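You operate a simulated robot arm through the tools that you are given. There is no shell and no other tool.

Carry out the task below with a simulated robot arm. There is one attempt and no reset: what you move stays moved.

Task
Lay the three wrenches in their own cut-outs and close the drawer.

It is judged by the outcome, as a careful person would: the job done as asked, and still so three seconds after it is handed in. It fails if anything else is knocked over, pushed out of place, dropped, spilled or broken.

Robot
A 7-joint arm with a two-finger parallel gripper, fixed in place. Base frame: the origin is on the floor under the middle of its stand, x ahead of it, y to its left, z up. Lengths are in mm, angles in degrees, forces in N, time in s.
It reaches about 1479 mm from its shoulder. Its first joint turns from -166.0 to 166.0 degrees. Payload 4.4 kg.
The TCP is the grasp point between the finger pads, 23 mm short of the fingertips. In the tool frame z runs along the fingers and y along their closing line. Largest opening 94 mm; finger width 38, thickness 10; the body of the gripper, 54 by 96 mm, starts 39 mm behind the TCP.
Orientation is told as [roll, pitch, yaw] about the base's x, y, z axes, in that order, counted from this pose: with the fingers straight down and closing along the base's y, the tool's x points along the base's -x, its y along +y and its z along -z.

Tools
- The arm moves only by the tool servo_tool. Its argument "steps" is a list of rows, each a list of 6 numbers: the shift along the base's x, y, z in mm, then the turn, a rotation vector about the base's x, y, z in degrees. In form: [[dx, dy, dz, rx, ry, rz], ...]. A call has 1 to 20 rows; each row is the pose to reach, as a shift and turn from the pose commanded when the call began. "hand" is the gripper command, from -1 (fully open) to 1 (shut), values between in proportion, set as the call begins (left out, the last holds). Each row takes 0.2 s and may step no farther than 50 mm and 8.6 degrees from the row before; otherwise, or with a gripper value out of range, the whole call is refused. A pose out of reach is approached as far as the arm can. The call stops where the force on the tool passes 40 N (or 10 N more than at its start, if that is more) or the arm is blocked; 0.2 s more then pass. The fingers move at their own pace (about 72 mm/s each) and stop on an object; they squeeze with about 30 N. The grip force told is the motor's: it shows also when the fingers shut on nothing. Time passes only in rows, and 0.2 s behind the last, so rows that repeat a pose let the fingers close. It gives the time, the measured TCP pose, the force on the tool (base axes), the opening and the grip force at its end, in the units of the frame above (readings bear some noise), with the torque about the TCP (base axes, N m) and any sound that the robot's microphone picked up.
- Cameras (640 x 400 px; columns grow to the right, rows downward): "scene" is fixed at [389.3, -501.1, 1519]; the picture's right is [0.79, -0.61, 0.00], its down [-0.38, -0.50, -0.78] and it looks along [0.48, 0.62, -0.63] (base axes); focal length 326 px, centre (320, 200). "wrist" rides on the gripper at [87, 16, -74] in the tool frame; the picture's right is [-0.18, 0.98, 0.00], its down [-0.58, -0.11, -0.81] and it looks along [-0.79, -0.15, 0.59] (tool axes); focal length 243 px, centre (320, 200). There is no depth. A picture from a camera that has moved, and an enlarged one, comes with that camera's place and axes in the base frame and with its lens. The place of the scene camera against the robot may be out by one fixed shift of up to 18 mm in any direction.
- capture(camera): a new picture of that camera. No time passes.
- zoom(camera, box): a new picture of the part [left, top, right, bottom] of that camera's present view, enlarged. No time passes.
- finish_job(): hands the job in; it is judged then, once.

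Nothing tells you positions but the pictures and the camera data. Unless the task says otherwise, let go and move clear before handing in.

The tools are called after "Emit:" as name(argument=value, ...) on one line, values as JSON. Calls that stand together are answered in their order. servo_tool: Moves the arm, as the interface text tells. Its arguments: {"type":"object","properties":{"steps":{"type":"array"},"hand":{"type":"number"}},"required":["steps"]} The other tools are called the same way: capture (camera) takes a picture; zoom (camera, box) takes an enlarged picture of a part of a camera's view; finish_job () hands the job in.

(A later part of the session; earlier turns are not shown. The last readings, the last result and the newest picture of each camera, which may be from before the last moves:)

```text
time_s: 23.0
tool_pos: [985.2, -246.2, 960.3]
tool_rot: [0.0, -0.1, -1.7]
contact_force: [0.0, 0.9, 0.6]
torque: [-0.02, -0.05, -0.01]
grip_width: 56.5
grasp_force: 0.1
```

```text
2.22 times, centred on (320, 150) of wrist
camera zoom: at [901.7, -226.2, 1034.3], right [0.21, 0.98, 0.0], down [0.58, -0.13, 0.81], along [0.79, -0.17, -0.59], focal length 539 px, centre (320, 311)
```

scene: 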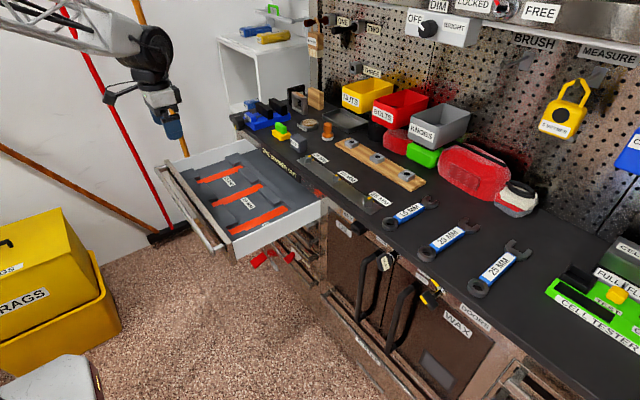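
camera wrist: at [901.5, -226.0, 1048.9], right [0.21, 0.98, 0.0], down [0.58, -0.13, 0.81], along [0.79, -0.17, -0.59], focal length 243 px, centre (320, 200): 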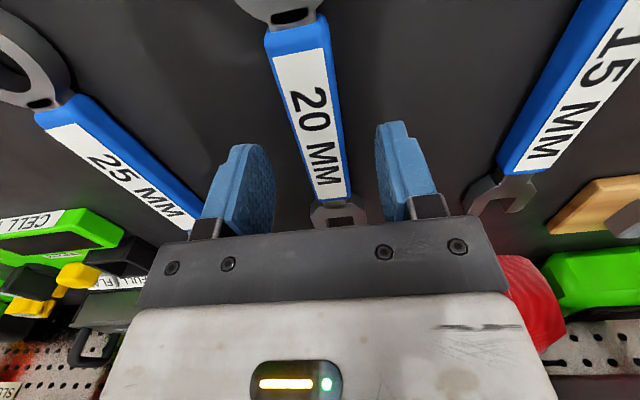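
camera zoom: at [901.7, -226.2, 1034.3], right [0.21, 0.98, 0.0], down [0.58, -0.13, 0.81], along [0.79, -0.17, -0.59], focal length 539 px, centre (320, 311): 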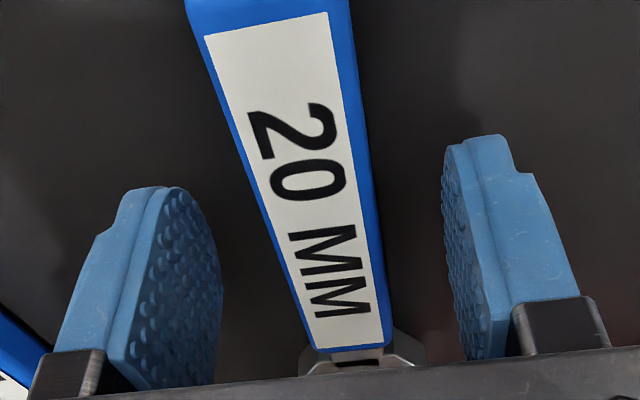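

The handle is centred between the fingers with tips a few mm above the bench. I'll lower 2 mm more and close.

Emit:
servo_tool(steps=[[0, 0, -2, 0, 0, 0], [0, 0, -2, 0, 0, 0]])

Emit:
servo_tool(steps=[[0, 0, 0, 0, 0, 0], [0, 0, 0, 0, 0, 0], [0, 0, 0, 0, 0, 0], [0, 0, 0, 0, 0, 0]], hand=1)

Emit:
zoom(camera="wrist", box=[190, 60, 450, 240])

Emit:
zoom(camera="scene", box=[410, 200, 490, 264])

```text
time_s: 23.6
tool_pos: [988.1, -246.3, 957.8]
tool_rot: [0.0, -0.2, -1.8]
contact_force: [0.5, 0.0, -0.2]
torque: [0.02, 0.02, 0.04]
grip_width: 56.5
grasp_force: 0.0
```

```text
time_s: 24.6
tool_pos: [986.4, -245.3, 958.2]
tool_rot: [0.1, -0.1, -1.7]
contact_force: [-0.3, 0.6, -0.9]
torque: [0.03, 0.0, 0.04]
grip_width: 25.7
grasp_force: 30.0
```

```text
2.22 times, centred on (320, 150) of wrist
camera zoom: at [901.8, -226.2, 1032.4], right [0.21, 0.98, 0.0], down [0.58, -0.13, 0.81], along [0.79, -0.17, -0.59], focal length 539 px, centre (320, 311)
```

zoom: 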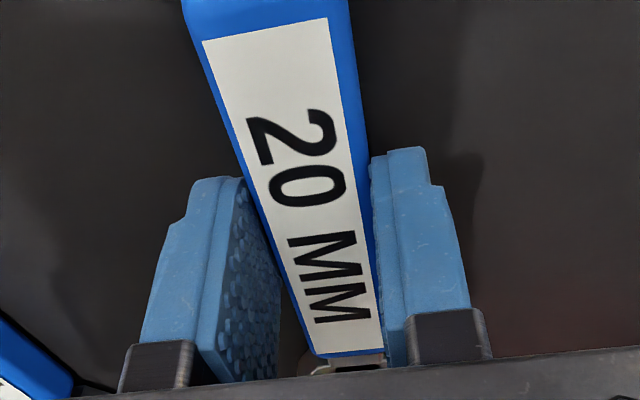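

```text
6.25 times, centred on (450, 232) of scene
camera zoom: at [389.3, -501.1, 1519.0], right [0.79, -0.61, 0.0], down [-0.38, -0.5, -0.78], along [0.48, 0.62, -0.63], focal length 2038 px, centre (-492, 0)
```

zoom: 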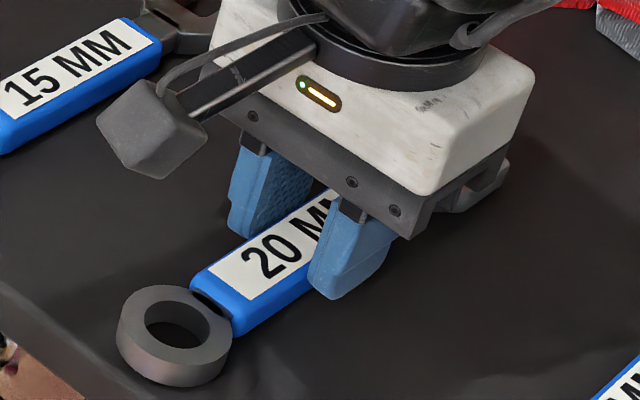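

The 20 MM wrench is gripped (width 25.7 mm, 30 N). I'll lift it slowly and check it hangs level.

Emit:
servo_tool(steps=[[0, 0, 5, 0, 0, 0], [0, 0, 15, 0, 0, 0], [0, 0, 35, 0, 0, 0], [0, 0, 65, 0, 0, 0], [0, 0, 100, 0, 0, 0.8], [0, 0, 120, 0, 0, 1.7], [0, 0, 120, 0, 0, 1.7]])

Emit:
zoom(camera="wrist", box=[190, 60, 450, 240])

Emit:
zoom(camera="scene", box=[380, 140, 520, 252])

```text
time_s: 26.2
tool_pos: [985.5, -245.2, 1078.9]
tool_rot: [0.0, 0.0, -0.1]
contact_force: [0.1, 0.9, -1.6]
torque: [0.0, 0.01, 0.0]
grip_width: 25.4
grasp_force: 29.9
```

```text
2.22 times, centred on (320, 150) of wrist
camera zoom: at [900.8, -229.4, 1152.3], right [0.18, 0.98, 0.0], down [0.58, -0.11, 0.81], along [0.79, -0.15, -0.59], focal length 539 px, centre (320, 311)
```

zoom: 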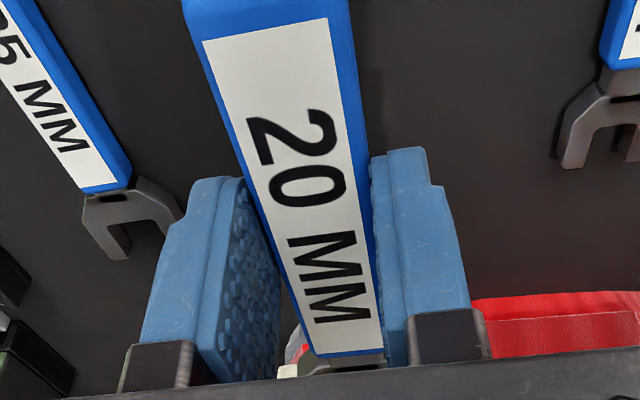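

```text
3.57 times, centred on (450, 196) of scene
camera zoom: at [389.3, -501.1, 1519.0], right [0.79, -0.61, 0.0], down [-0.38, -0.5, -0.78], along [0.48, 0.62, -0.63], focal length 1165 px, centre (-144, 214)
```

zoom: 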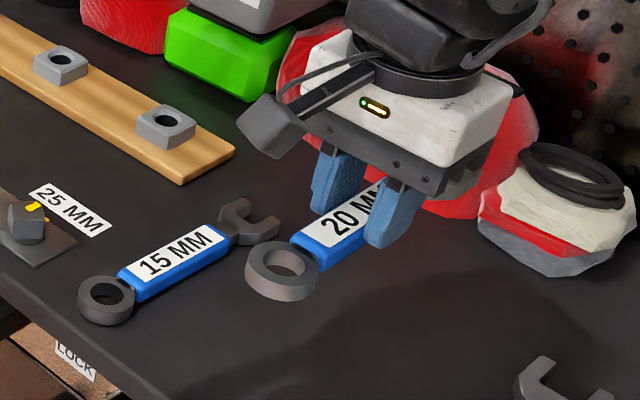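

The wrench hangs level and did not shift. I'll carry it over the bench edge to above the 20 MM slot.

Emit:
servo_tool(steps=[[-10, 15, 5, 0, 0, 0], [-25, 50, 10, 0, 0, 0], [-42, 92, 10, 0, 0, 0], [-59, 135, 10, 0, 0, 0], [-76, 178, 10, 0, 0, 0], [-93, 221, 10, 0, 0, 0], [-110, 264, 10, 0, 0, 0], [-127, 307, 10, 0, 0, 0], [-144, 350, 10, 0, 0, 0], [-161, 393, 10, 0, 0, 0], [-178, 436, 10, 0, 0, 0], [-195, 479, 10, 0, 0, 0], [-212, 522, 5, 0, 0, 0], [-229, 565, 0, 0, 0, 0], [-240, 605, -5, 0, 0, 0], [-250, 640, -10, 0, 0, 0], [-254, 662, -15, 0, 0, 0], [-255, 672, -25, 0, 0, 0], [-255, 674.9, -50, 0, 0, 0], [-255, 674.9, -90, 0, 0, 0]])

Emit:
capture(camera="wrist")

Emit:
zoom(camera="scene", box=[150, 70, 350, 260])

```text
time_s: 30.4
tool_pos: [733.4, 429.2, 989.3]
tool_rot: [0.0, 0.0, -0.1]
contact_force: [0.3, -0.2, -2.2]
torque: [0.03, 0.04, 0.0]
grip_width: 25.5
grasp_force: 30.0
```

```text
taken
camera wrist: at [646.9, 446.5, 1062.8], right [0.18, 0.98, 0.0], down [0.58, -0.11, 0.81], along [0.79, -0.15, -0.59], focal length 243 px, centre (320, 200)
```

wrist: 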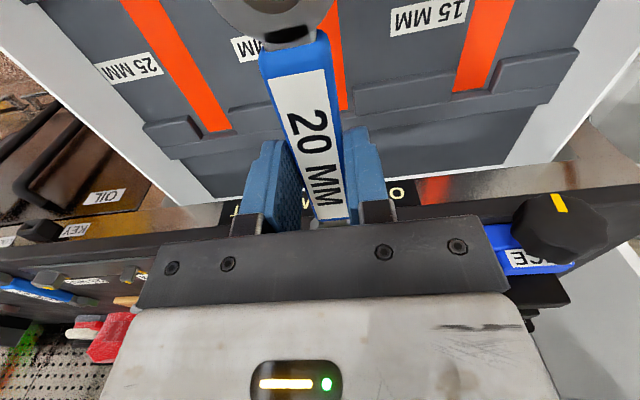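

```text
2.11 times, centred on (250, 165) of scene
camera zoom: at [389.3, -501.1, 1519.0], right [0.79, -0.61, 0.0], down [-0.38, -0.5, -0.78], along [0.48, 0.62, -0.63], focal length 687 px, centre (467, 274)
```

zoom: 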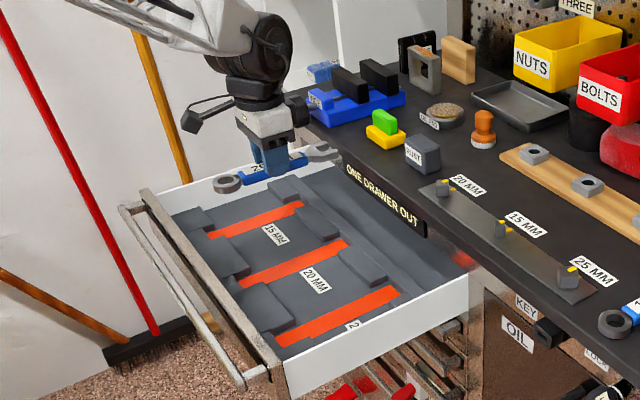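

The wrench is above the 20 MM slot. I'll lower partway and check the alignment of jaw and ring.

Emit:
servo_tool(steps=[[0, 0, -35, 0, 0, 0], [0, 0, -75, 0, 0, 0], [0, 0, -110, 0, 0, 0], [0, 0, -138, 0, 0, 0], [0, 0, -148, 0, 0, 0], [0, 0, -148, 0, 0, 0]])

Emit:
capture(camera="wrist")

Emit:
zoom(camera="scene", box=[190, 120, 310, 230])

Emit:
zoom(camera="wrist", box=[230, 90, 430, 230])

```text
time_s: 31.8
tool_pos: [732.1, 428.8, 839.0]
tool_rot: [0.1, -0.1, -0.1]
contact_force: [0.8, -0.4, -2.2]
torque: [-0.01, 0.02, -0.03]
grip_width: 25.5
grasp_force: 29.8
```

```text
taken
camera wrist: at [646.7, 446.4, 913.5], right [0.18, 0.98, 0.0], down [0.58, -0.11, 0.81], along [0.79, -0.15, -0.59], focal length 243 px, centre (320, 200)
```

wrist: 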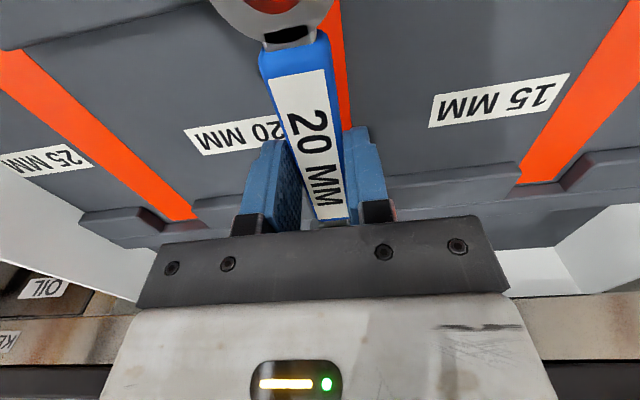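

```text
3.64 times, centred on (250, 175) of scene
camera zoom: at [389.3, -501.1, 1519.0], right [0.79, -0.61, 0.0], down [-0.38, -0.5, -0.78], along [0.48, 0.62, -0.63], focal length 1186 px, centre (574, 291)
```

zoom: 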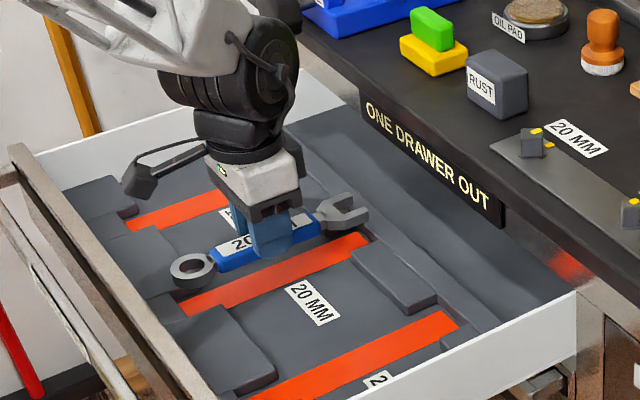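

```text
2.86 times, centred on (330, 160) of wrist
camera zoom: at [646.7, 446.4, 913.5], right [0.18, 0.98, 0.0], down [0.58, -0.11, 0.81], along [0.79, -0.15, -0.59], focal length 693 px, centre (291, 314)
```

zoom: 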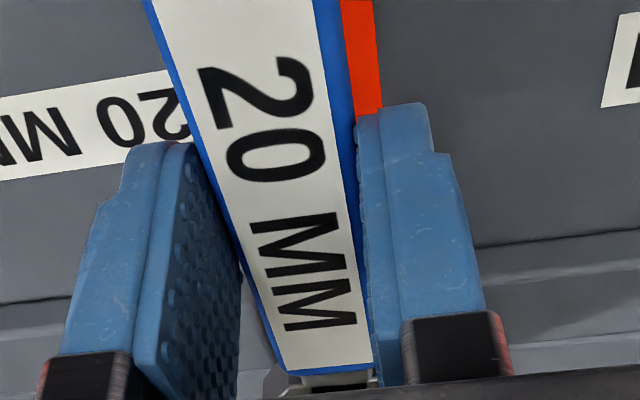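

Alignment looks plausible. I'll lower another 20 mm so the wrench is just above the blocks, then check again with the scene camera.

Emit:
servo_tool(steps=[[0, 0, -10, 0, 0, 0], [0, 0, -20, 0, 0, 0], [0, 0, -20, 0, 0, 0]])

Emit:
zoom(camera="scene", box=[200, 160, 280, 224])

Emit:
zoom(camera="wrist", box=[200, 0, 360, 100])

```text
time_s: 32.6
tool_pos: [732.0, 427.8, 819.7]
tool_rot: [0.0, 0.0, 0.0]
contact_force: [1.0, -0.5, -4.0]
torque: [0.01, 0.01, -0.01]
grip_width: 25.8
grasp_force: 30.1
```

```text
6.25 times, centred on (240, 192) of scene
camera zoom: at [389.3, -501.1, 1519.0], right [0.79, -0.61, 0.0], down [-0.38, -0.5, -0.78], along [0.48, 0.62, -0.63], focal length 2038 px, centre (820, 250)
```

zoom: 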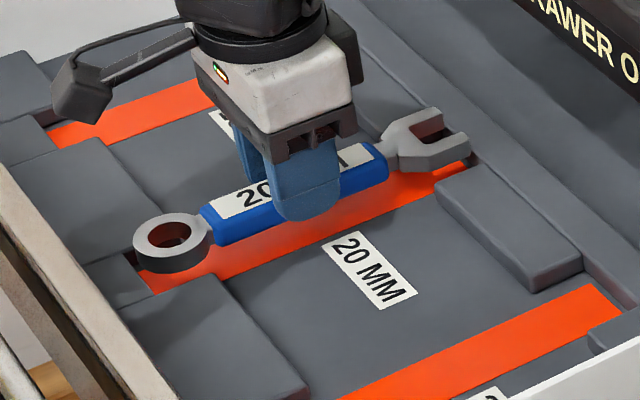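

```text
4.00 times, centred on (280, 50) of wrist
camera zoom: at [646.9, 446.8, 893.8], right [0.18, 0.98, 0.0], down [0.58, -0.11, 0.81], along [0.79, -0.15, -0.59], focal length 970 px, centre (480, 800)
```

zoom: 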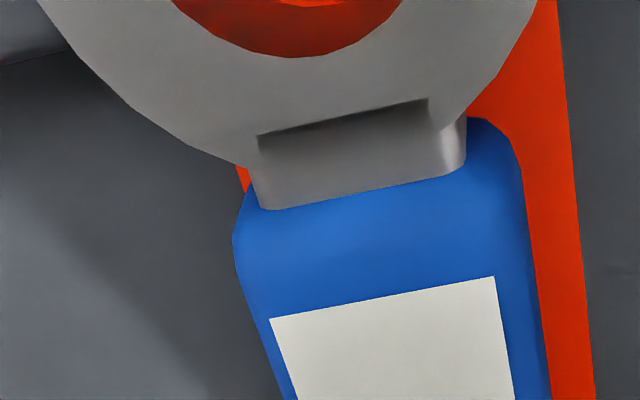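

The ring and handle sit over the orange strip. I'll zoom tighter on both ends before the final lowering, to check the lateral alignment.

Emit:
zoom(camera="scene", box=[205, 180, 245, 212])

Emit:
zoom(camera="scene", box=[235, 165, 285, 205])

Emit:
capture(camera="wrist")

```text
12.50 times, centred on (225, 196) of scene
camera zoom: at [389.3, -501.1, 1519.0], right [0.79, -0.61, 0.0], down [-0.38, -0.5, -0.78], along [0.48, 0.62, -0.63], focal length 4077 px, centre (1508, 250)
```

zoom: 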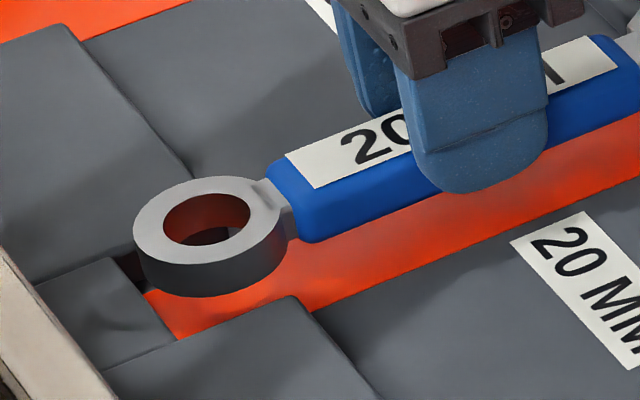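

```text
10.00 times, centred on (260, 185) of scene
camera zoom: at [389.3, -501.1, 1519.0], right [0.79, -0.61, 0.0], down [-0.38, -0.5, -0.78], along [0.48, 0.62, -0.63], focal length 3262 px, centre (920, 350)
```

zoom: 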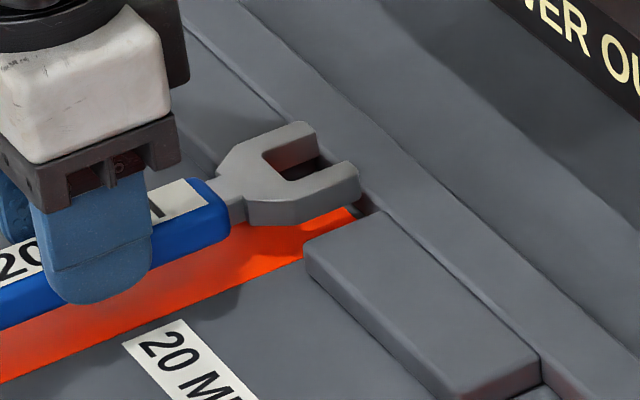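

```text
taken
camera wrist: at [646.9, 446.8, 893.8], right [0.18, 0.98, 0.0], down [0.58, -0.11, 0.81], along [0.79, -0.15, -0.59], focal length 243 px, centre (320, 200)
```

wrist: 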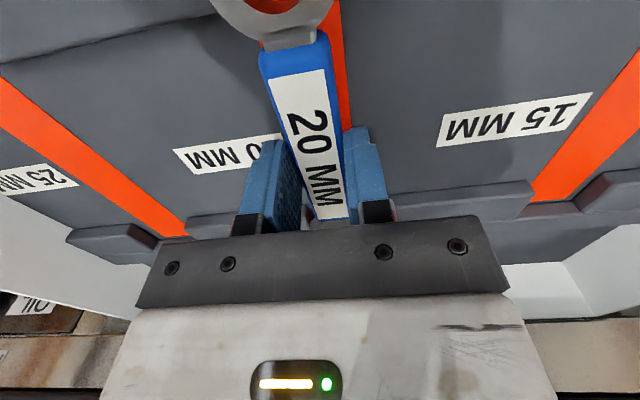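

Lateral alignment is within about 1 mm (strip edge seen at y≈447.6 vs expected 448.3) and the wrench is parallel to the slot. I'll lower gradually into the cut-out, watching the force.

Emit:
servo_tool(steps=[[0, 0, -3, 0, 0, 0], [0, 0, -6, 0, 0, 0], [0, 0, -9, 0, 0, 0], [0, 0, -9, 0, 0, 0]])

Emit:
zoom(camera="scene", box=[205, 180, 245, 212])

Emit:
zoom(camera="scene", box=[235, 165, 285, 205])

```text
time_s: 33.6
tool_pos: [732.3, 428.8, 810.4]
tool_rot: [0.0, 0.0, 0.1]
contact_force: [0.3, -0.6, -2.8]
torque: [-0.04, -0.02, 0.0]
grip_width: 25.6
grasp_force: 30.1
```

```text
12.50 times, centred on (225, 196) of scene
camera zoom: at [389.3, -501.1, 1519.0], right [0.79, -0.61, 0.0], down [-0.38, -0.5, -0.78], along [0.48, 0.62, -0.63], focal length 4077 px, centre (1508, 250)
```

zoom: 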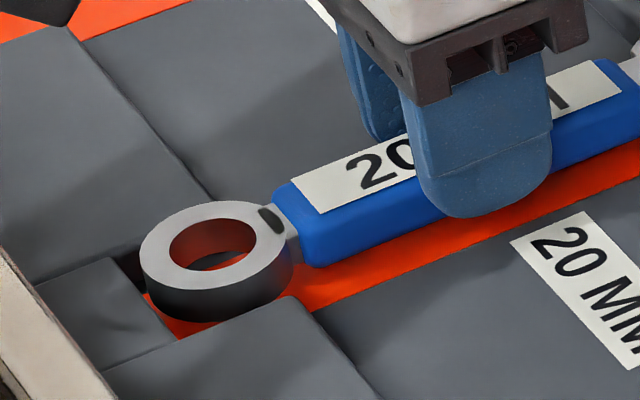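

```text
10.00 times, centred on (260, 185) of scene
camera zoom: at [389.3, -501.1, 1519.0], right [0.79, -0.61, 0.0], down [-0.38, -0.5, -0.78], along [0.48, 0.62, -0.63], focal length 3262 px, centre (920, 350)
```

zoom: 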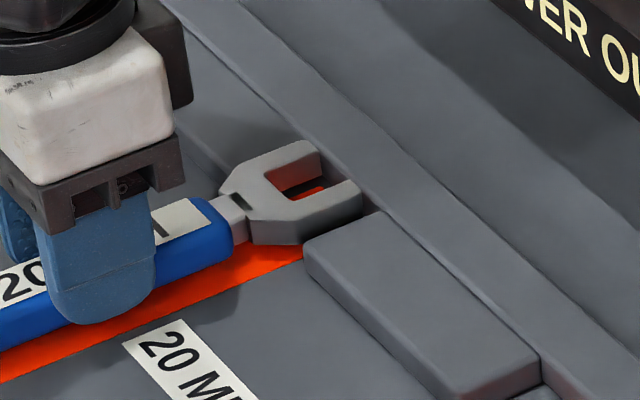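

It is entering the cut-out cleanly at both ends. I'll continue down in 1–2 mm steps until it touches.

Emit:
servo_tool(steps=[[0, 0, -1.5, 0, 0, 0], [0, 0, -3, 0, 0, 0], [0, 0, -3, 0, 0, 0]])

Emit:
servo_tool(steps=[[0, 0, -1, 0, 0, 0], [0, 0, -1, 0, 0, 0]])

Emit:
zoom(camera="scene", box=[205, 180, 245, 212])

Emit:
zoom(camera="scene", box=[235, 165, 285, 205])

```text
time_s: 34.4
tool_pos: [732.4, 430.6, 808.5]
tool_rot: [0.1, 0.1, 0.0]
contact_force: [-0.5, 0.0, -2.3]
torque: [0.0, 0.0, -0.01]
grip_width: 25.8
grasp_force: 30.3
```

```text
time_s: 35.0
tool_pos: [732.7, 430.3, 807.1]
tool_rot: [0.0, 0.0, -0.1]
contact_force: [0.0, -0.3, -2.3]
torque: [-0.01, 0.03, 0.0]
grip_width: 25.7
grasp_force: 29.9
```

```text
12.50 times, centred on (225, 196) of scene
camera zoom: at [389.3, -501.1, 1519.0], right [0.79, -0.61, 0.0], down [-0.38, -0.5, -0.78], along [0.48, 0.62, -0.63], focal length 4077 px, centre (1508, 250)
```

zoom: 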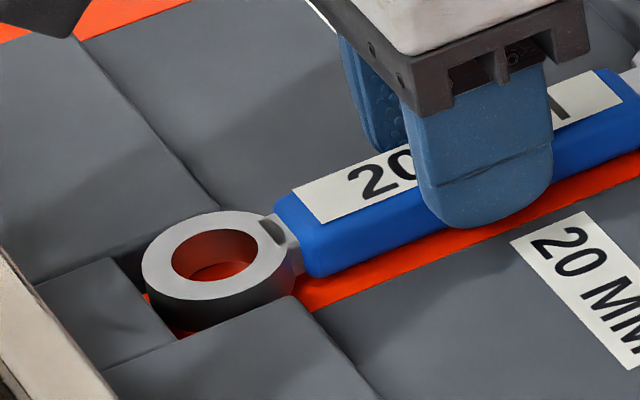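

```text
10.00 times, centred on (260, 185) of scene
camera zoom: at [389.3, -501.1, 1519.0], right [0.79, -0.61, 0.0], down [-0.38, -0.5, -0.78], along [0.48, 0.62, -0.63], focal length 3262 px, centre (920, 350)
```

zoom: 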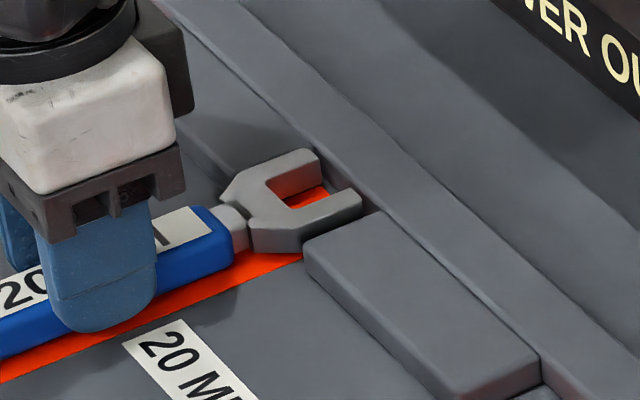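

No contact yet and clearances look fine at both ends. I'll keep going down slowly.

Emit:
servo_tool(steps=[[0, 0, -1, 0, 0, 0], [0, 0, -2, 0, 0, 0], [0, 0, -2, 0, 0, 0]])

Emit:
servo_tool(steps=[[0, 0, -1, 0, 0, 0], [0, 0, -1, 0, 0, 0]])

Emit:
servo_tool(steps=[[0, 0, -1, 0, 0, 0], [0, 0, -1, 0, 0, 0]])

Emit:
zoom(camera="scene", box=[205, 180, 245, 212])

```text
time_s: 35.8
tool_pos: [731.8, 428.2, 805.5]
tool_rot: [0.0, 0.0, -0.1]
contact_force: [0.0, 0.5, -2.5]
torque: [-0.02, -0.02, 0.03]
grip_width: 25.4
grasp_force: 30.0
```

```text
time_s: 36.4
tool_pos: [731.7, 429.3, 804.7]
tool_rot: [0.0, -0.1, -0.1]
contact_force: [-0.5, -0.9, 0.2]
torque: [0.0, 0.17, 0.07]
grip_width: 25.7
grasp_force: 30.6
```

```text
time_s: 37.0
tool_pos: [732.0, 428.8, 804.1]
tool_rot: [-0.1, -0.1, -0.1]
contact_force: [-1.4, -4.2, 15.9]
torque: [-0.15, 0.58, 0.09]
grip_width: 25.8
grasp_force: 29.9
```

```text
12.50 times, centred on (225, 196) of scene
camera zoom: at [389.3, -501.1, 1519.0], right [0.79, -0.61, 0.0], down [-0.38, -0.5, -0.78], along [0.48, 0.62, -0.63], focal length 4077 px, centre (1508, 250)
```

zoom: 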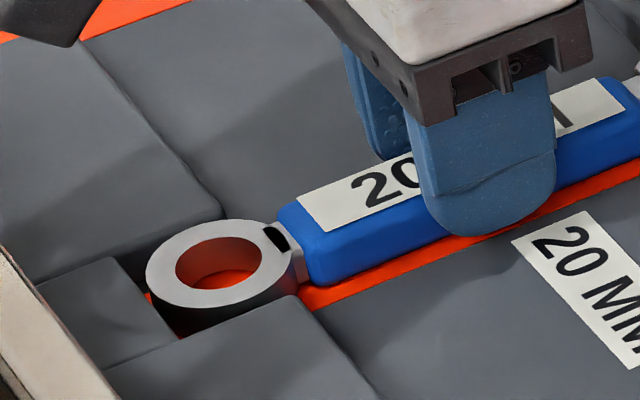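

Contact at TCP z≈804, which matches the floor (775 + 29 mm grip offset). I'll check the jaw end, ease up 1 mm, and release.

Emit:
servo_tool(steps=[[0, 0, 1, 0, 0, 0], [0, 0, 1, 0, 0, 0]])

Emit:
zoom(camera="scene", box=[235, 165, 285, 205])

Emit:
zoom(camera="wrist", box=[190, 0, 430, 180])

```text
time_s: 37.6
tool_pos: [732.7, 430.3, 805.1]
tool_rot: [0.0, -0.1, 0.0]
contact_force: [2.3, 0.1, 6.4]
torque: [0.06, -0.49, 0.0]
grip_width: 25.7
grasp_force: 29.7
```

```text
10.00 times, centred on (260, 185) of scene
camera zoom: at [389.3, -501.1, 1519.0], right [0.79, -0.61, 0.0], down [-0.38, -0.5, -0.78], along [0.48, 0.62, -0.63], focal length 3262 px, centre (920, 350)
```

zoom: 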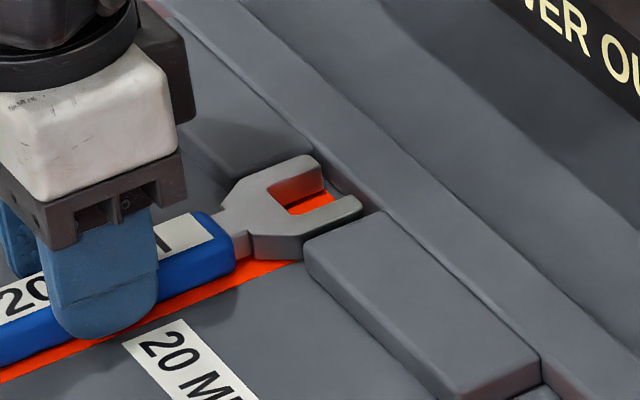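

```text
2.22 times, centred on (310, 90) of wrist
camera zoom: at [646.7, 446.5, 878.4], right [0.18, 0.98, 0.0], down [0.58, -0.11, 0.81], along [0.79, -0.15, -0.59], focal length 539 px, centre (342, 444)
```

zoom: 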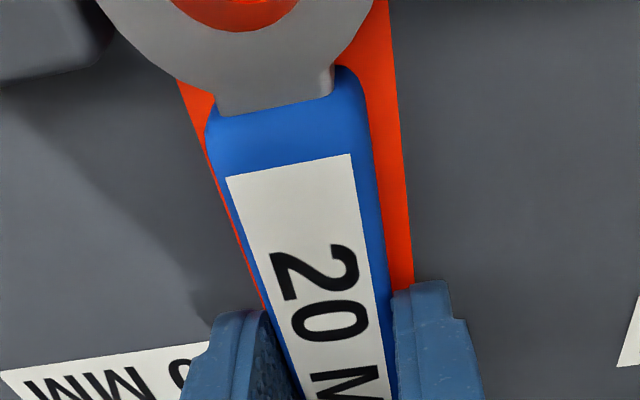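

It looks seated. I'll take a closer look at the jaw tips against the back bar before letting go.

Emit:
zoom(camera="scene", box=[256, 178, 280, 196])

Emit:
zoom(camera="scene", box=[210, 190, 240, 212])

```text
16.00 times, centred on (268, 187) of scene
camera zoom: at [389.3, -501.1, 1519.0], right [0.79, -0.61, 0.0], down [-0.38, -0.5, -0.78], along [0.48, 0.62, -0.63], focal length 5218 px, centre (1152, 408)
```

zoom: 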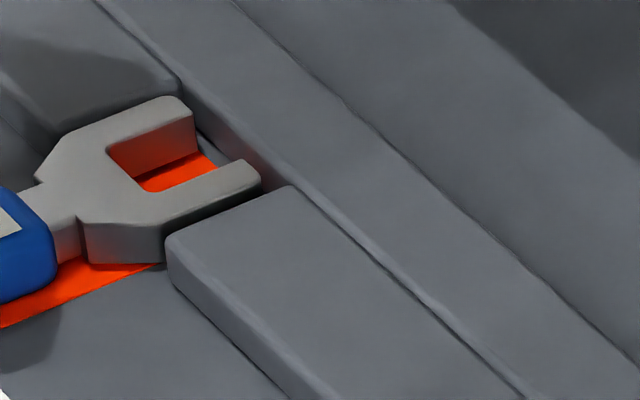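

```text
16.00 times, centred on (225, 201) of scene
camera zoom: at [389.3, -501.1, 1519.0], right [0.79, -0.61, 0.0], down [-0.38, -0.5, -0.78], along [0.48, 0.62, -0.63], focal length 5218 px, centre (1840, 184)
```

zoom: 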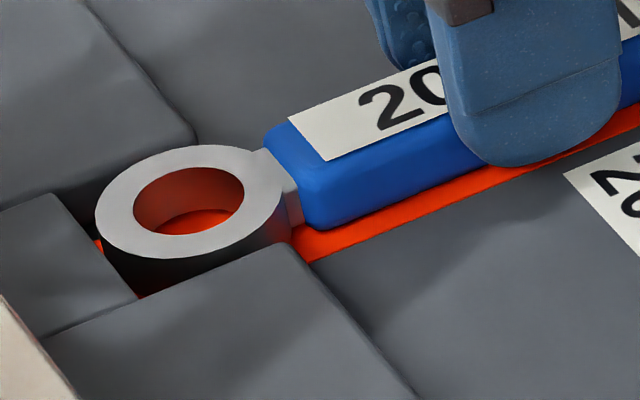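

Jaw and ring are both inside their notches with gaps all round. Releasing now.

Emit:
servo_tool(steps=[[0, 0, 0, 0, 0, 0], [0, 0, 0, 0, 0, 0], [0, 0, 0, 0, 0, 0]], hand=-0.2)

Emit:
servo_tool(steps=[[0, 0, 8, 0, 0, 0], [0, 0, 25, 0, 0, 0], [0, 0, 60, 0, 0, 0], [0, 0, 105, 0, 0, 0], [0, 0, 150, 0, 0, 0], [0, 0, 196, 0, 0, 0]])

Emit:
zoom(camera="scene", box=[200, 160, 290, 230])

Emit:
capture(camera="wrist")

```text
time_s: 38.4
tool_pos: [732.2, 428.3, 803.8]
tool_rot: [0.0, 0.0, -0.1]
contact_force: [-0.1, 0.4, -0.4]
torque: [0.02, 0.02, 0.01]
grip_width: 56.3
grasp_force: 0.0
```

```text
time_s: 39.8
tool_pos: [731.5, 430.7, 998.8]
tool_rot: [-0.1, 0.0, 0.0]
contact_force: [-0.6, 0.7, -0.8]
torque: [-0.02, -0.02, 0.0]
grip_width: 56.4
grasp_force: 0.0
```

```text
5.71 times, centred on (245, 195) of scene
camera zoom: at [389.3, -501.1, 1519.0], right [0.79, -0.61, 0.0], down [-0.38, -0.5, -0.78], along [0.48, 0.62, -0.63], focal length 1864 px, centre (749, 229)
```

zoom: 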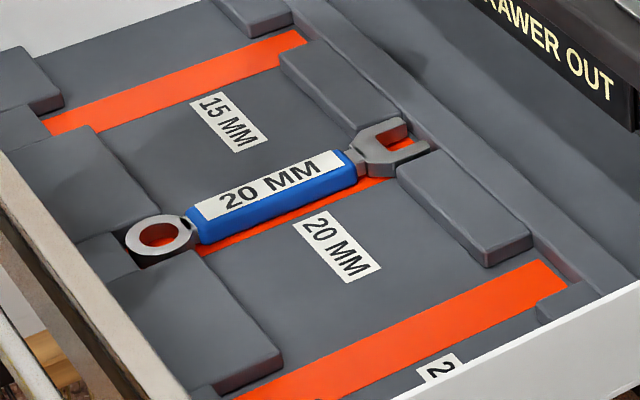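

```text
taken
camera wrist: at [645.7, 447.1, 1073.5], right [0.18, 0.98, 0.0], down [0.58, -0.11, 0.81], along [0.79, -0.15, -0.59], focal length 243 px, centre (320, 200)
```

wrist: 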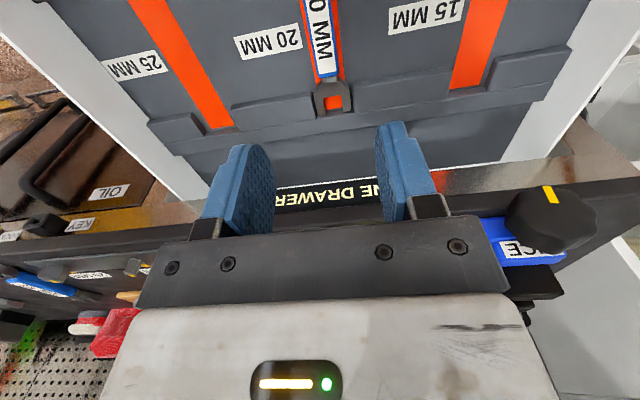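

The 20 MM wrench is in its cut-out. Next I'll fetch the 15 MM wrench (handle centre about x 988, y -124.5, yaw -1.9°).

Emit:
servo_tool(steps=[[5, -10, 40, 0, 0, 0], [22, -45, 70, 0, 0, 0], [40, -84, 78, 0, 0, 0], [58, -124, 78, 0, 0, 0], [76, -164, 78, 0, 0, 0], [94, -204, 78, 0, 0, 0], [112, -244, 78, 0, 0, 0], [130, -284, 78, 0, 0, 0], [148, -324, 78, 0, 0, 0], [166, -364, 78, 0, 0, 0], [184, -404, 78, 0, 0, 0], [202, -444, 78, 0, 0, 0], [220, -484, 78, 0, 0, 0], [238, -524, 78, 0, 0, -1], [253, -550, 78, 0, 0, -1.9], [255, -554.2, 60, 0, 0, -1.9], [255, -554.2, 20, 0, 0, -1.9], [255, -554.2, -15, 0, 0, -1.9], [255, -554.2, -25, 0, 0, -1.9], [255, -554.2, -25, 0, 0, -1.9]])

Emit:
capture(camera="wrist")

Emit:
zoom(camera="wrist", box=[190, 60, 450, 240])

Emit:
zoom(camera="scene", box=[370, 160, 470, 240])

```text
time_s: 44.0
tool_pos: [986.8, -124.5, 976.3]
tool_rot: [0.0, -0.2, -2.0]
contact_force: [0.9, 0.5, 0.3]
torque: [0.01, -0.03, 0.0]
grip_width: 56.6
grasp_force: 0.0
```

```text
taken
camera wrist: at [902.2, -105.2, 1050.1], right [0.22, 0.98, 0.0], down [0.58, -0.13, 0.81], along [0.79, -0.18, -0.59], focal length 243 px, centre (320, 200)
```

wrist: 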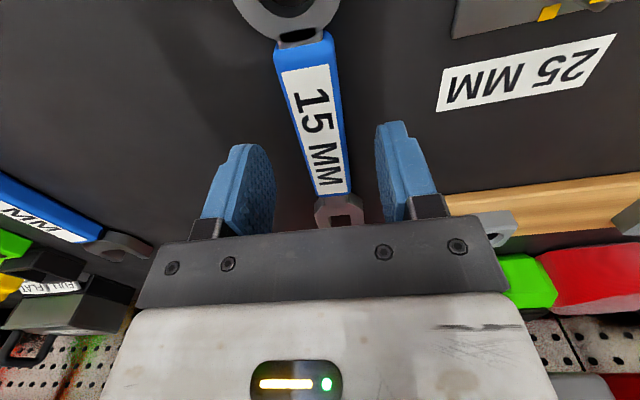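

```text
2.22 times, centred on (320, 150) of wrist
camera zoom: at [902.2, -105.2, 1050.1], right [0.22, 0.98, 0.0], down [0.58, -0.13, 0.81], along [0.79, -0.18, -0.59], focal length 539 px, centre (320, 311)
```

zoom: 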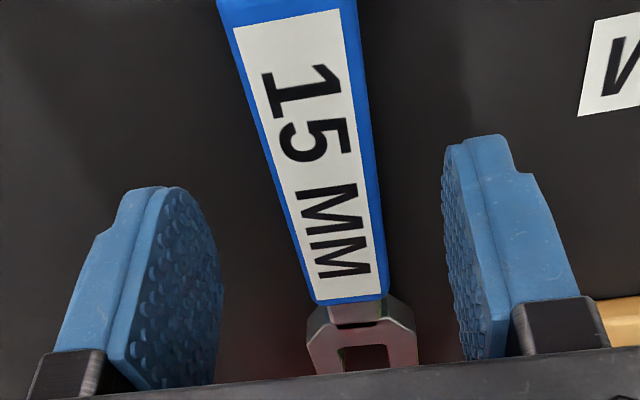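

```text
5.00 times, centred on (420, 200) of scene
camera zoom: at [389.3, -501.1, 1519.0], right [0.79, -0.61, 0.0], down [-0.38, -0.5, -0.78], along [0.48, 0.62, -0.63], focal length 1631 px, centre (-180, 200)
```

zoom: 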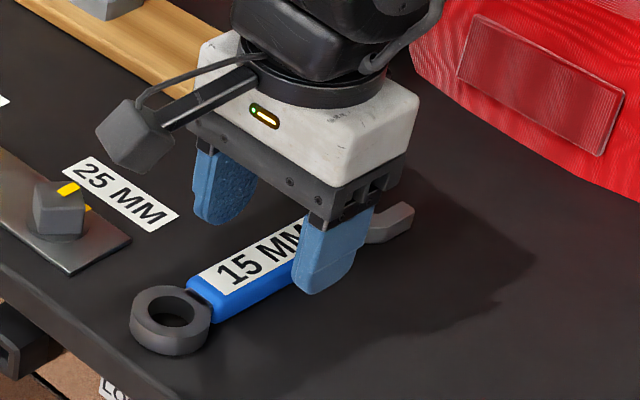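

The handle is about 1 mm to +y of centre; I'll correct that, lower, grip and lift.

Emit:
servo_tool(steps=[[0, 1.2, -5, 0, 0, 0], [0, 1.2, -11, 0, 0, 0], [0, 1.2, -15, 0, 0, 0], [0, 1.2, -17, 0, 0, 0], [0, 1.2, -17, 0, 0, 0]])

Emit:
servo_tool(steps=[[0, 0, 0, 0, 0, 0], [0, 0, 0, 0, 0, 0], [0, 0, 0, 0, 0, 0], [0, 0, 0, 0, 0, 0]], hand=1)

Emit:
zoom(camera="wrist", box=[190, 60, 450, 240])

Emit:
zoom(camera="scene", box=[370, 160, 470, 240])

```text
time_s: 45.2
tool_pos: [987.4, -123.5, 958.1]
tool_rot: [-0.1, 0.0, -2.0]
contact_force: [-0.3, -0.2, 0.0]
torque: [-0.03, 0.03, 0.01]
grip_width: 56.4
grasp_force: 0.0
```

```text
time_s: 46.2
tool_pos: [985.9, -122.7, 958.2]
tool_rot: [0.0, -0.1, -2.0]
contact_force: [1.0, -1.4, 0.8]
torque: [0.02, -0.06, -0.05]
grip_width: 25.4
grasp_force: 30.3
```

```text
2.22 times, centred on (320, 150) of wrist
camera zoom: at [901.9, -103.5, 1032.7], right [0.22, 0.98, 0.0], down [0.58, -0.13, 0.81], along [0.79, -0.18, -0.59], focal length 539 px, centre (320, 311)
```

zoom: 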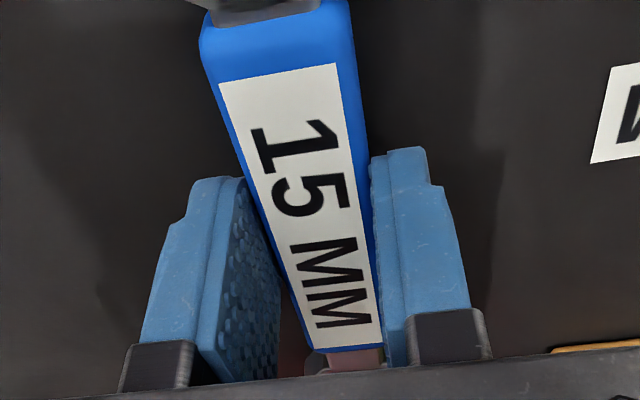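

```text
5.00 times, centred on (420, 200) of scene
camera zoom: at [389.3, -501.1, 1519.0], right [0.79, -0.61, 0.0], down [-0.38, -0.5, -0.78], along [0.48, 0.62, -0.63], focal length 1631 px, centre (-180, 200)
```

zoom: 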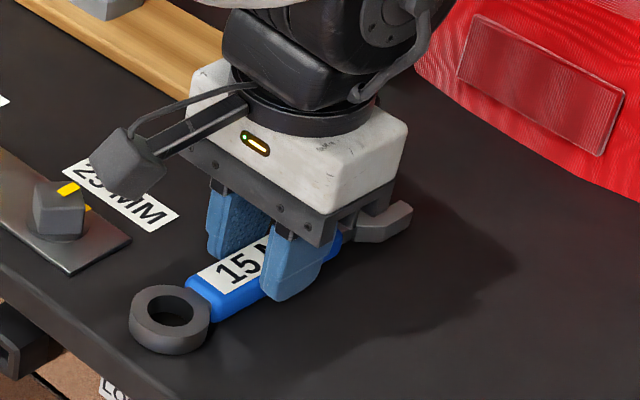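

The 15 MM wrench is gripped. Lift, straighten the yaw, and carry to above the 15 MM slot.

Emit:
servo_tool(steps=[[0, 0, 5, 0, 0, 0], [0, 0, 15, 0, 0, 0], [0, 0, 35, 0, 0, 0], [0, 0, 65, 0, 0, 0], [0, 0, 100, 0, 0, 0.9], [0, 0, 125, 0, 0, 1.9], [0, 0, 130, 0, 0, 1.9]])

Emit:
servo_tool(steps=[[-10, 15, 0, 0, 0, 0], [-25, 50, 0, 0, 0, 0], [-40, 92, 0, 0, 0, 0], [-55, 135, 0, 0, 0, 0], [-70, 178, 0, 0, 0, 0], [-85, 221, 0, 0, 0, 0], [-100, 264, 0, 0, 0, 0], [-115, 307, 0, 0, 0, 0], [-130, 350, 0, 0, 0, 0], [-145, 393, 0, 0, 0, 0], [-160, 436, 0, 0, 0, 0], [-175, 479, 0, 0, 0, 0], [-190, 522, 0, 0, 0, 0], [-205, 565, -5, 0, 0, 0], [-220, 608, -10, 0, 0, 0], [-235, 648, -15, 0, 0, 0], [-245, 682, -20, 0, 0, 0], [-251, 706, -30, 0, 0, 0], [-252.7, 718.5, -55, 0, 0, 0], [-252.7, 718.5, -98, 0, 0, 0]])

Emit:
capture(camera="wrist")

Emit:
zoom(camera="scene", box=[150, 70, 350, 260])

```text
time_s: 47.8
tool_pos: [988.4, -123.2, 1089.1]
tool_rot: [0.0, 0.0, 0.0]
contact_force: [-0.6, 0.4, -2.8]
torque: [-0.01, 0.01, 0.01]
grip_width: 25.5
grasp_force: 29.7
```

```text
time_s: 52.0
tool_pos: [733.6, 596.1, 991.7]
tool_rot: [0.0, 0.0, -0.1]
contact_force: [-0.8, 0.5, -0.8]
torque: [0.0, 0.0, 0.04]
grip_width: 25.1
grasp_force: 30.1
```

```text
taken
camera wrist: at [648.8, 612.8, 1065.3], right [0.18, 0.98, 0.0], down [0.58, -0.11, 0.81], along [0.79, -0.15, -0.59], focal length 243 px, centre (320, 200)
```

wrist: 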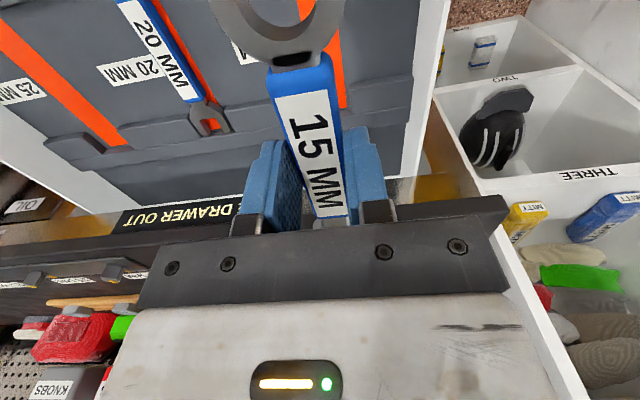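

```text
2.11 times, centred on (250, 165) of scene
camera zoom: at [389.3, -501.1, 1519.0], right [0.79, -0.61, 0.0], down [-0.38, -0.5, -0.78], along [0.48, 0.62, -0.63], focal length 687 px, centre (467, 274)
```

zoom: 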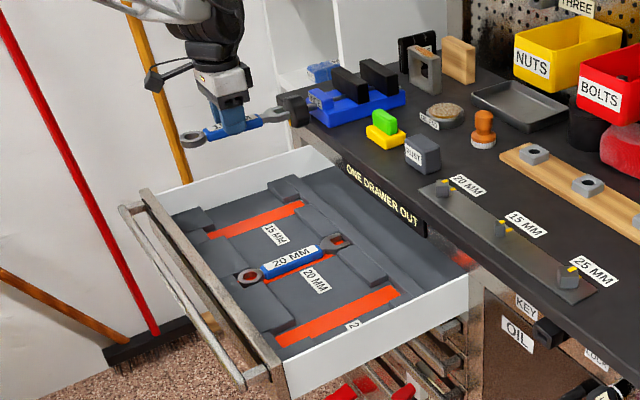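

The 15 MM wrench is above its slot. I'll check clearance from the vice knob at the bench corner before lowering.

Emit:
zoom(camera="scene", box=[190, 85, 290, 165])

Emit:
zoom(camera="wrist", box=[320, 120, 560, 270])

```text
5.00 times, centred on (240, 125) of scene
camera zoom: at [389.3, -501.1, 1519.0], right [0.79, -0.61, 0.0], down [-0.38, -0.5, -0.78], along [0.48, 0.62, -0.63], focal length 1631 px, centre (720, 575)
```

zoom: 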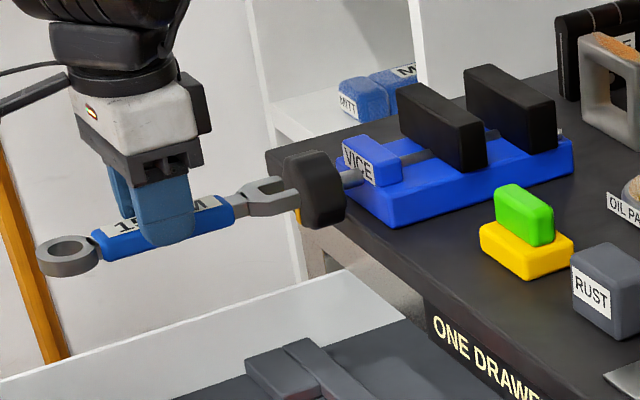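

```text
2.67 times, centred on (440, 195) of wrist
camera zoom: at [648.8, 612.8, 1065.3], right [0.18, 0.98, 0.0], down [0.58, -0.11, 0.81], along [0.79, -0.15, -0.59], focal length 647 px, centre (0, 213)
```

zoom: 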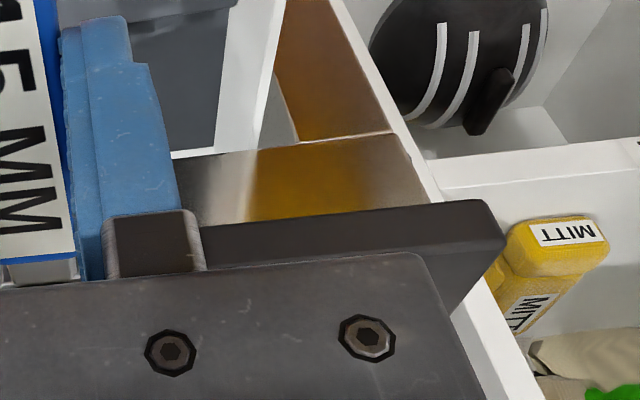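

The vice knob overhangs the bench front and is within about 10 mm of the jaw tip. I'll shift back 22 mm toward me, lower below the knob, then shift forward again.

Emit:
servo_tool(steps=[[-8, 0, 0, 0, 0, 0], [-22, 0, 0, 0, 0, 0], [-22, 0, -30, 0, 0, 0], [-22, 0, -65, 0, 0, 0], [-22, 0, -95, 0, 0, 0], [-22, 0, -110, 0, 0, 0], [-22, 0, -115, 0, 0, 0], [-22, 0, -115, 0, 0, 0]])

Emit:
zoom(camera="scene", box=[180, 100, 300, 196])

Emit:
capture(camera="wrist")

```text
time_s: 53.8
tool_pos: [712.3, 594.6, 875.9]
tool_rot: [0.1, -0.2, 0.0]
contact_force: [-1.0, -0.4, -1.6]
torque: [0.06, 0.0, 0.01]
grip_width: 25.6
grasp_force: 30.5
```

```text
4.17 times, centred on (240, 148) of scene
camera zoom: at [389.3, -501.1, 1519.0], right [0.79, -0.61, 0.0], down [-0.38, -0.5, -0.78], along [0.48, 0.62, -0.63], focal length 1359 px, centre (653, 417)
```

zoom: 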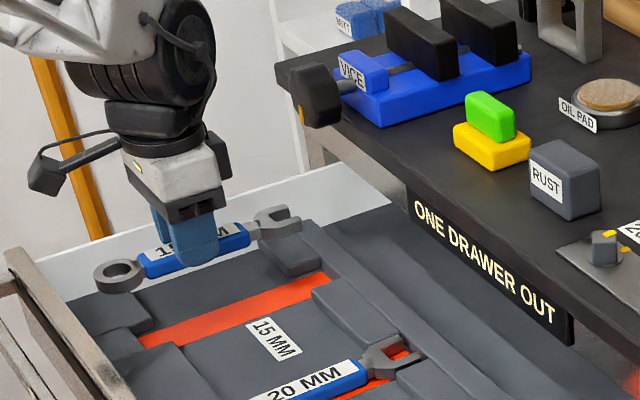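

```text
taken
camera wrist: at [627.1, 612.3, 949.6], right [0.18, 0.98, 0.0], down [0.58, -0.11, 0.81], along [0.79, -0.15, -0.59], focal length 243 px, centre (320, 200)
```

wrist: 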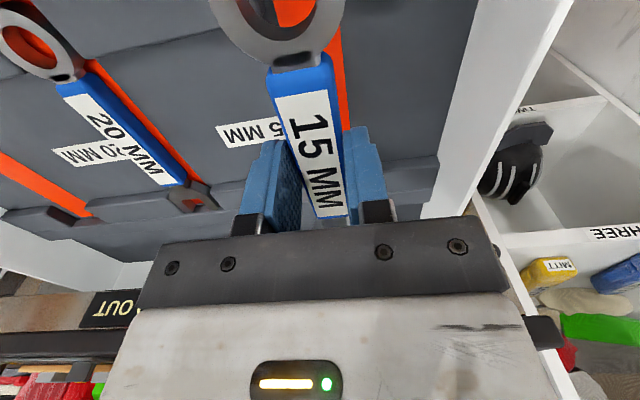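

Clear of the knob. Shift forward 22 mm and lower to just above the blocks for an alignment check.

Emit:
servo_tool(steps=[[11, 0, -8, 0, 0, 0], [22, 0, -18, 0, 0, 0], [22, 0, -40, 0, 0, 0], [22, 0, -54, 0, 0, 0], [22, 0, -59, 0, 0, 0], [22, 0, -59, 0, 0, 0]])

Emit:
zoom(camera="scene", box=[186, 160, 226, 192])

Emit:
zoom(camera="scene", box=[215, 145, 265, 185])

Emit:
zoom(camera="wrist", box=[190, 0, 430, 180])

```text
time_s: 55.2
tool_pos: [734.8, 595.3, 816.8]
tool_rot: [0.1, -0.1, -0.1]
contact_force: [0.4, -0.2, -2.0]
torque: [0.03, 0.01, 0.01]
grip_width: 25.5
grasp_force: 29.5
```

```text
12.50 times, centred on (206, 176) of scene
camera zoom: at [389.3, -501.1, 1519.0], right [0.79, -0.61, 0.0], down [-0.38, -0.5, -0.78], along [0.48, 0.62, -0.63], focal length 4077 px, centre (1745, 500)
```

zoom: 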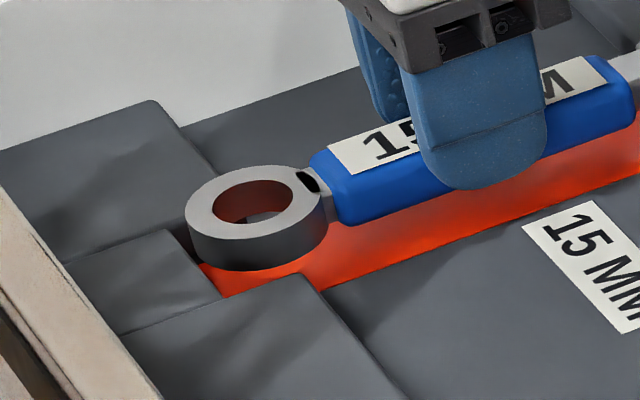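

```text
10.00 times, centred on (240, 165) of scene
camera zoom: at [389.3, -501.1, 1519.0], right [0.79, -0.61, 0.0], down [-0.38, -0.5, -0.78], along [0.48, 0.62, -0.63], focal length 3262 px, centre (1120, 550)
```

zoom: 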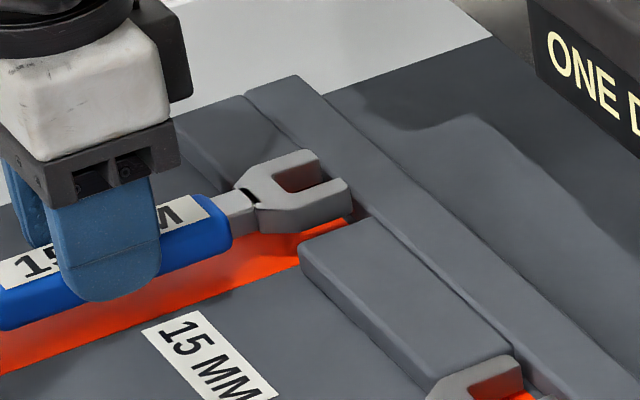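

```text
2.22 times, centred on (310, 90) of wrist
camera zoom: at [648.9, 612.0, 890.6], right [0.18, 0.98, 0.0], down [0.58, -0.11, 0.81], along [0.79, -0.15, -0.59], focal length 539 px, centre (342, 444)
```

zoom: 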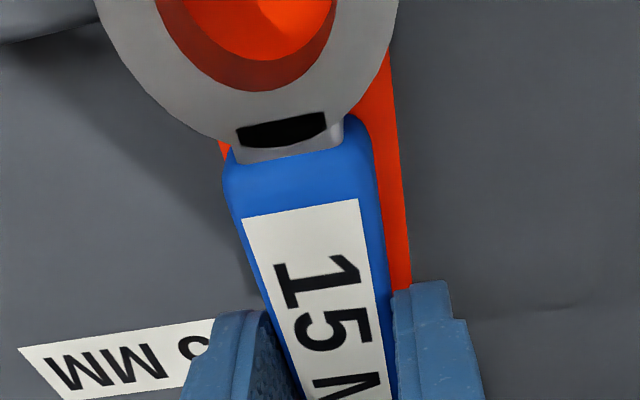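

Lateral alignment is again within 1 mm. I'll zoom in on both ends to judge the lengthwise gaps.

Emit:
zoom(camera="scene", box=[236, 156, 260, 174])

Emit:
zoom(camera="scene", box=[190, 168, 220, 190])

```text
16.00 times, centred on (248, 165) of scene
camera zoom: at [389.3, -501.1, 1519.0], right [0.79, -0.61, 0.0], down [-0.38, -0.5, -0.78], along [0.48, 0.62, -0.63], focal length 5218 px, centre (1472, 760)
```

zoom: 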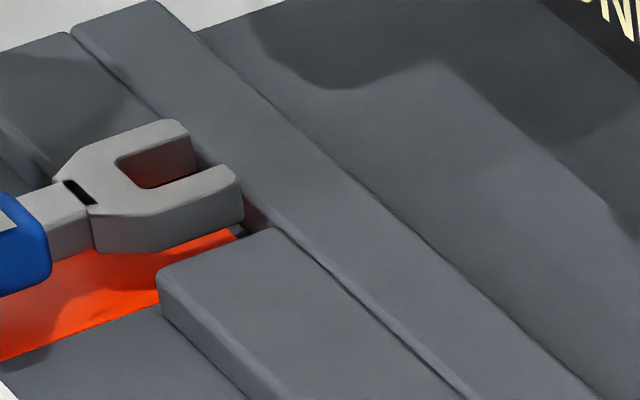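

```text
16.00 times, centred on (205, 179) of scene
camera zoom: at [389.3, -501.1, 1519.0], right [0.79, -0.61, 0.0], down [-0.38, -0.5, -0.78], along [0.48, 0.62, -0.63], focal length 5218 px, centre (2160, 536)
```

zoom: 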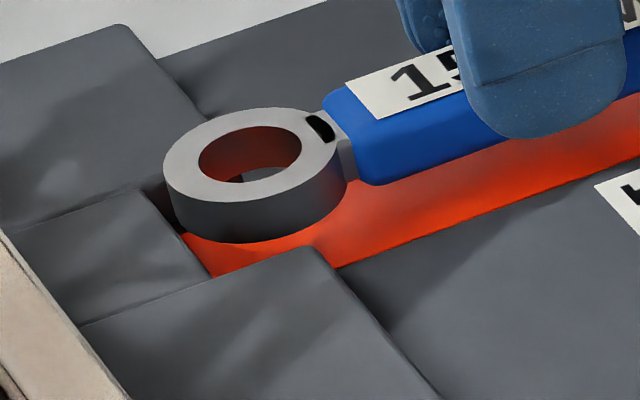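

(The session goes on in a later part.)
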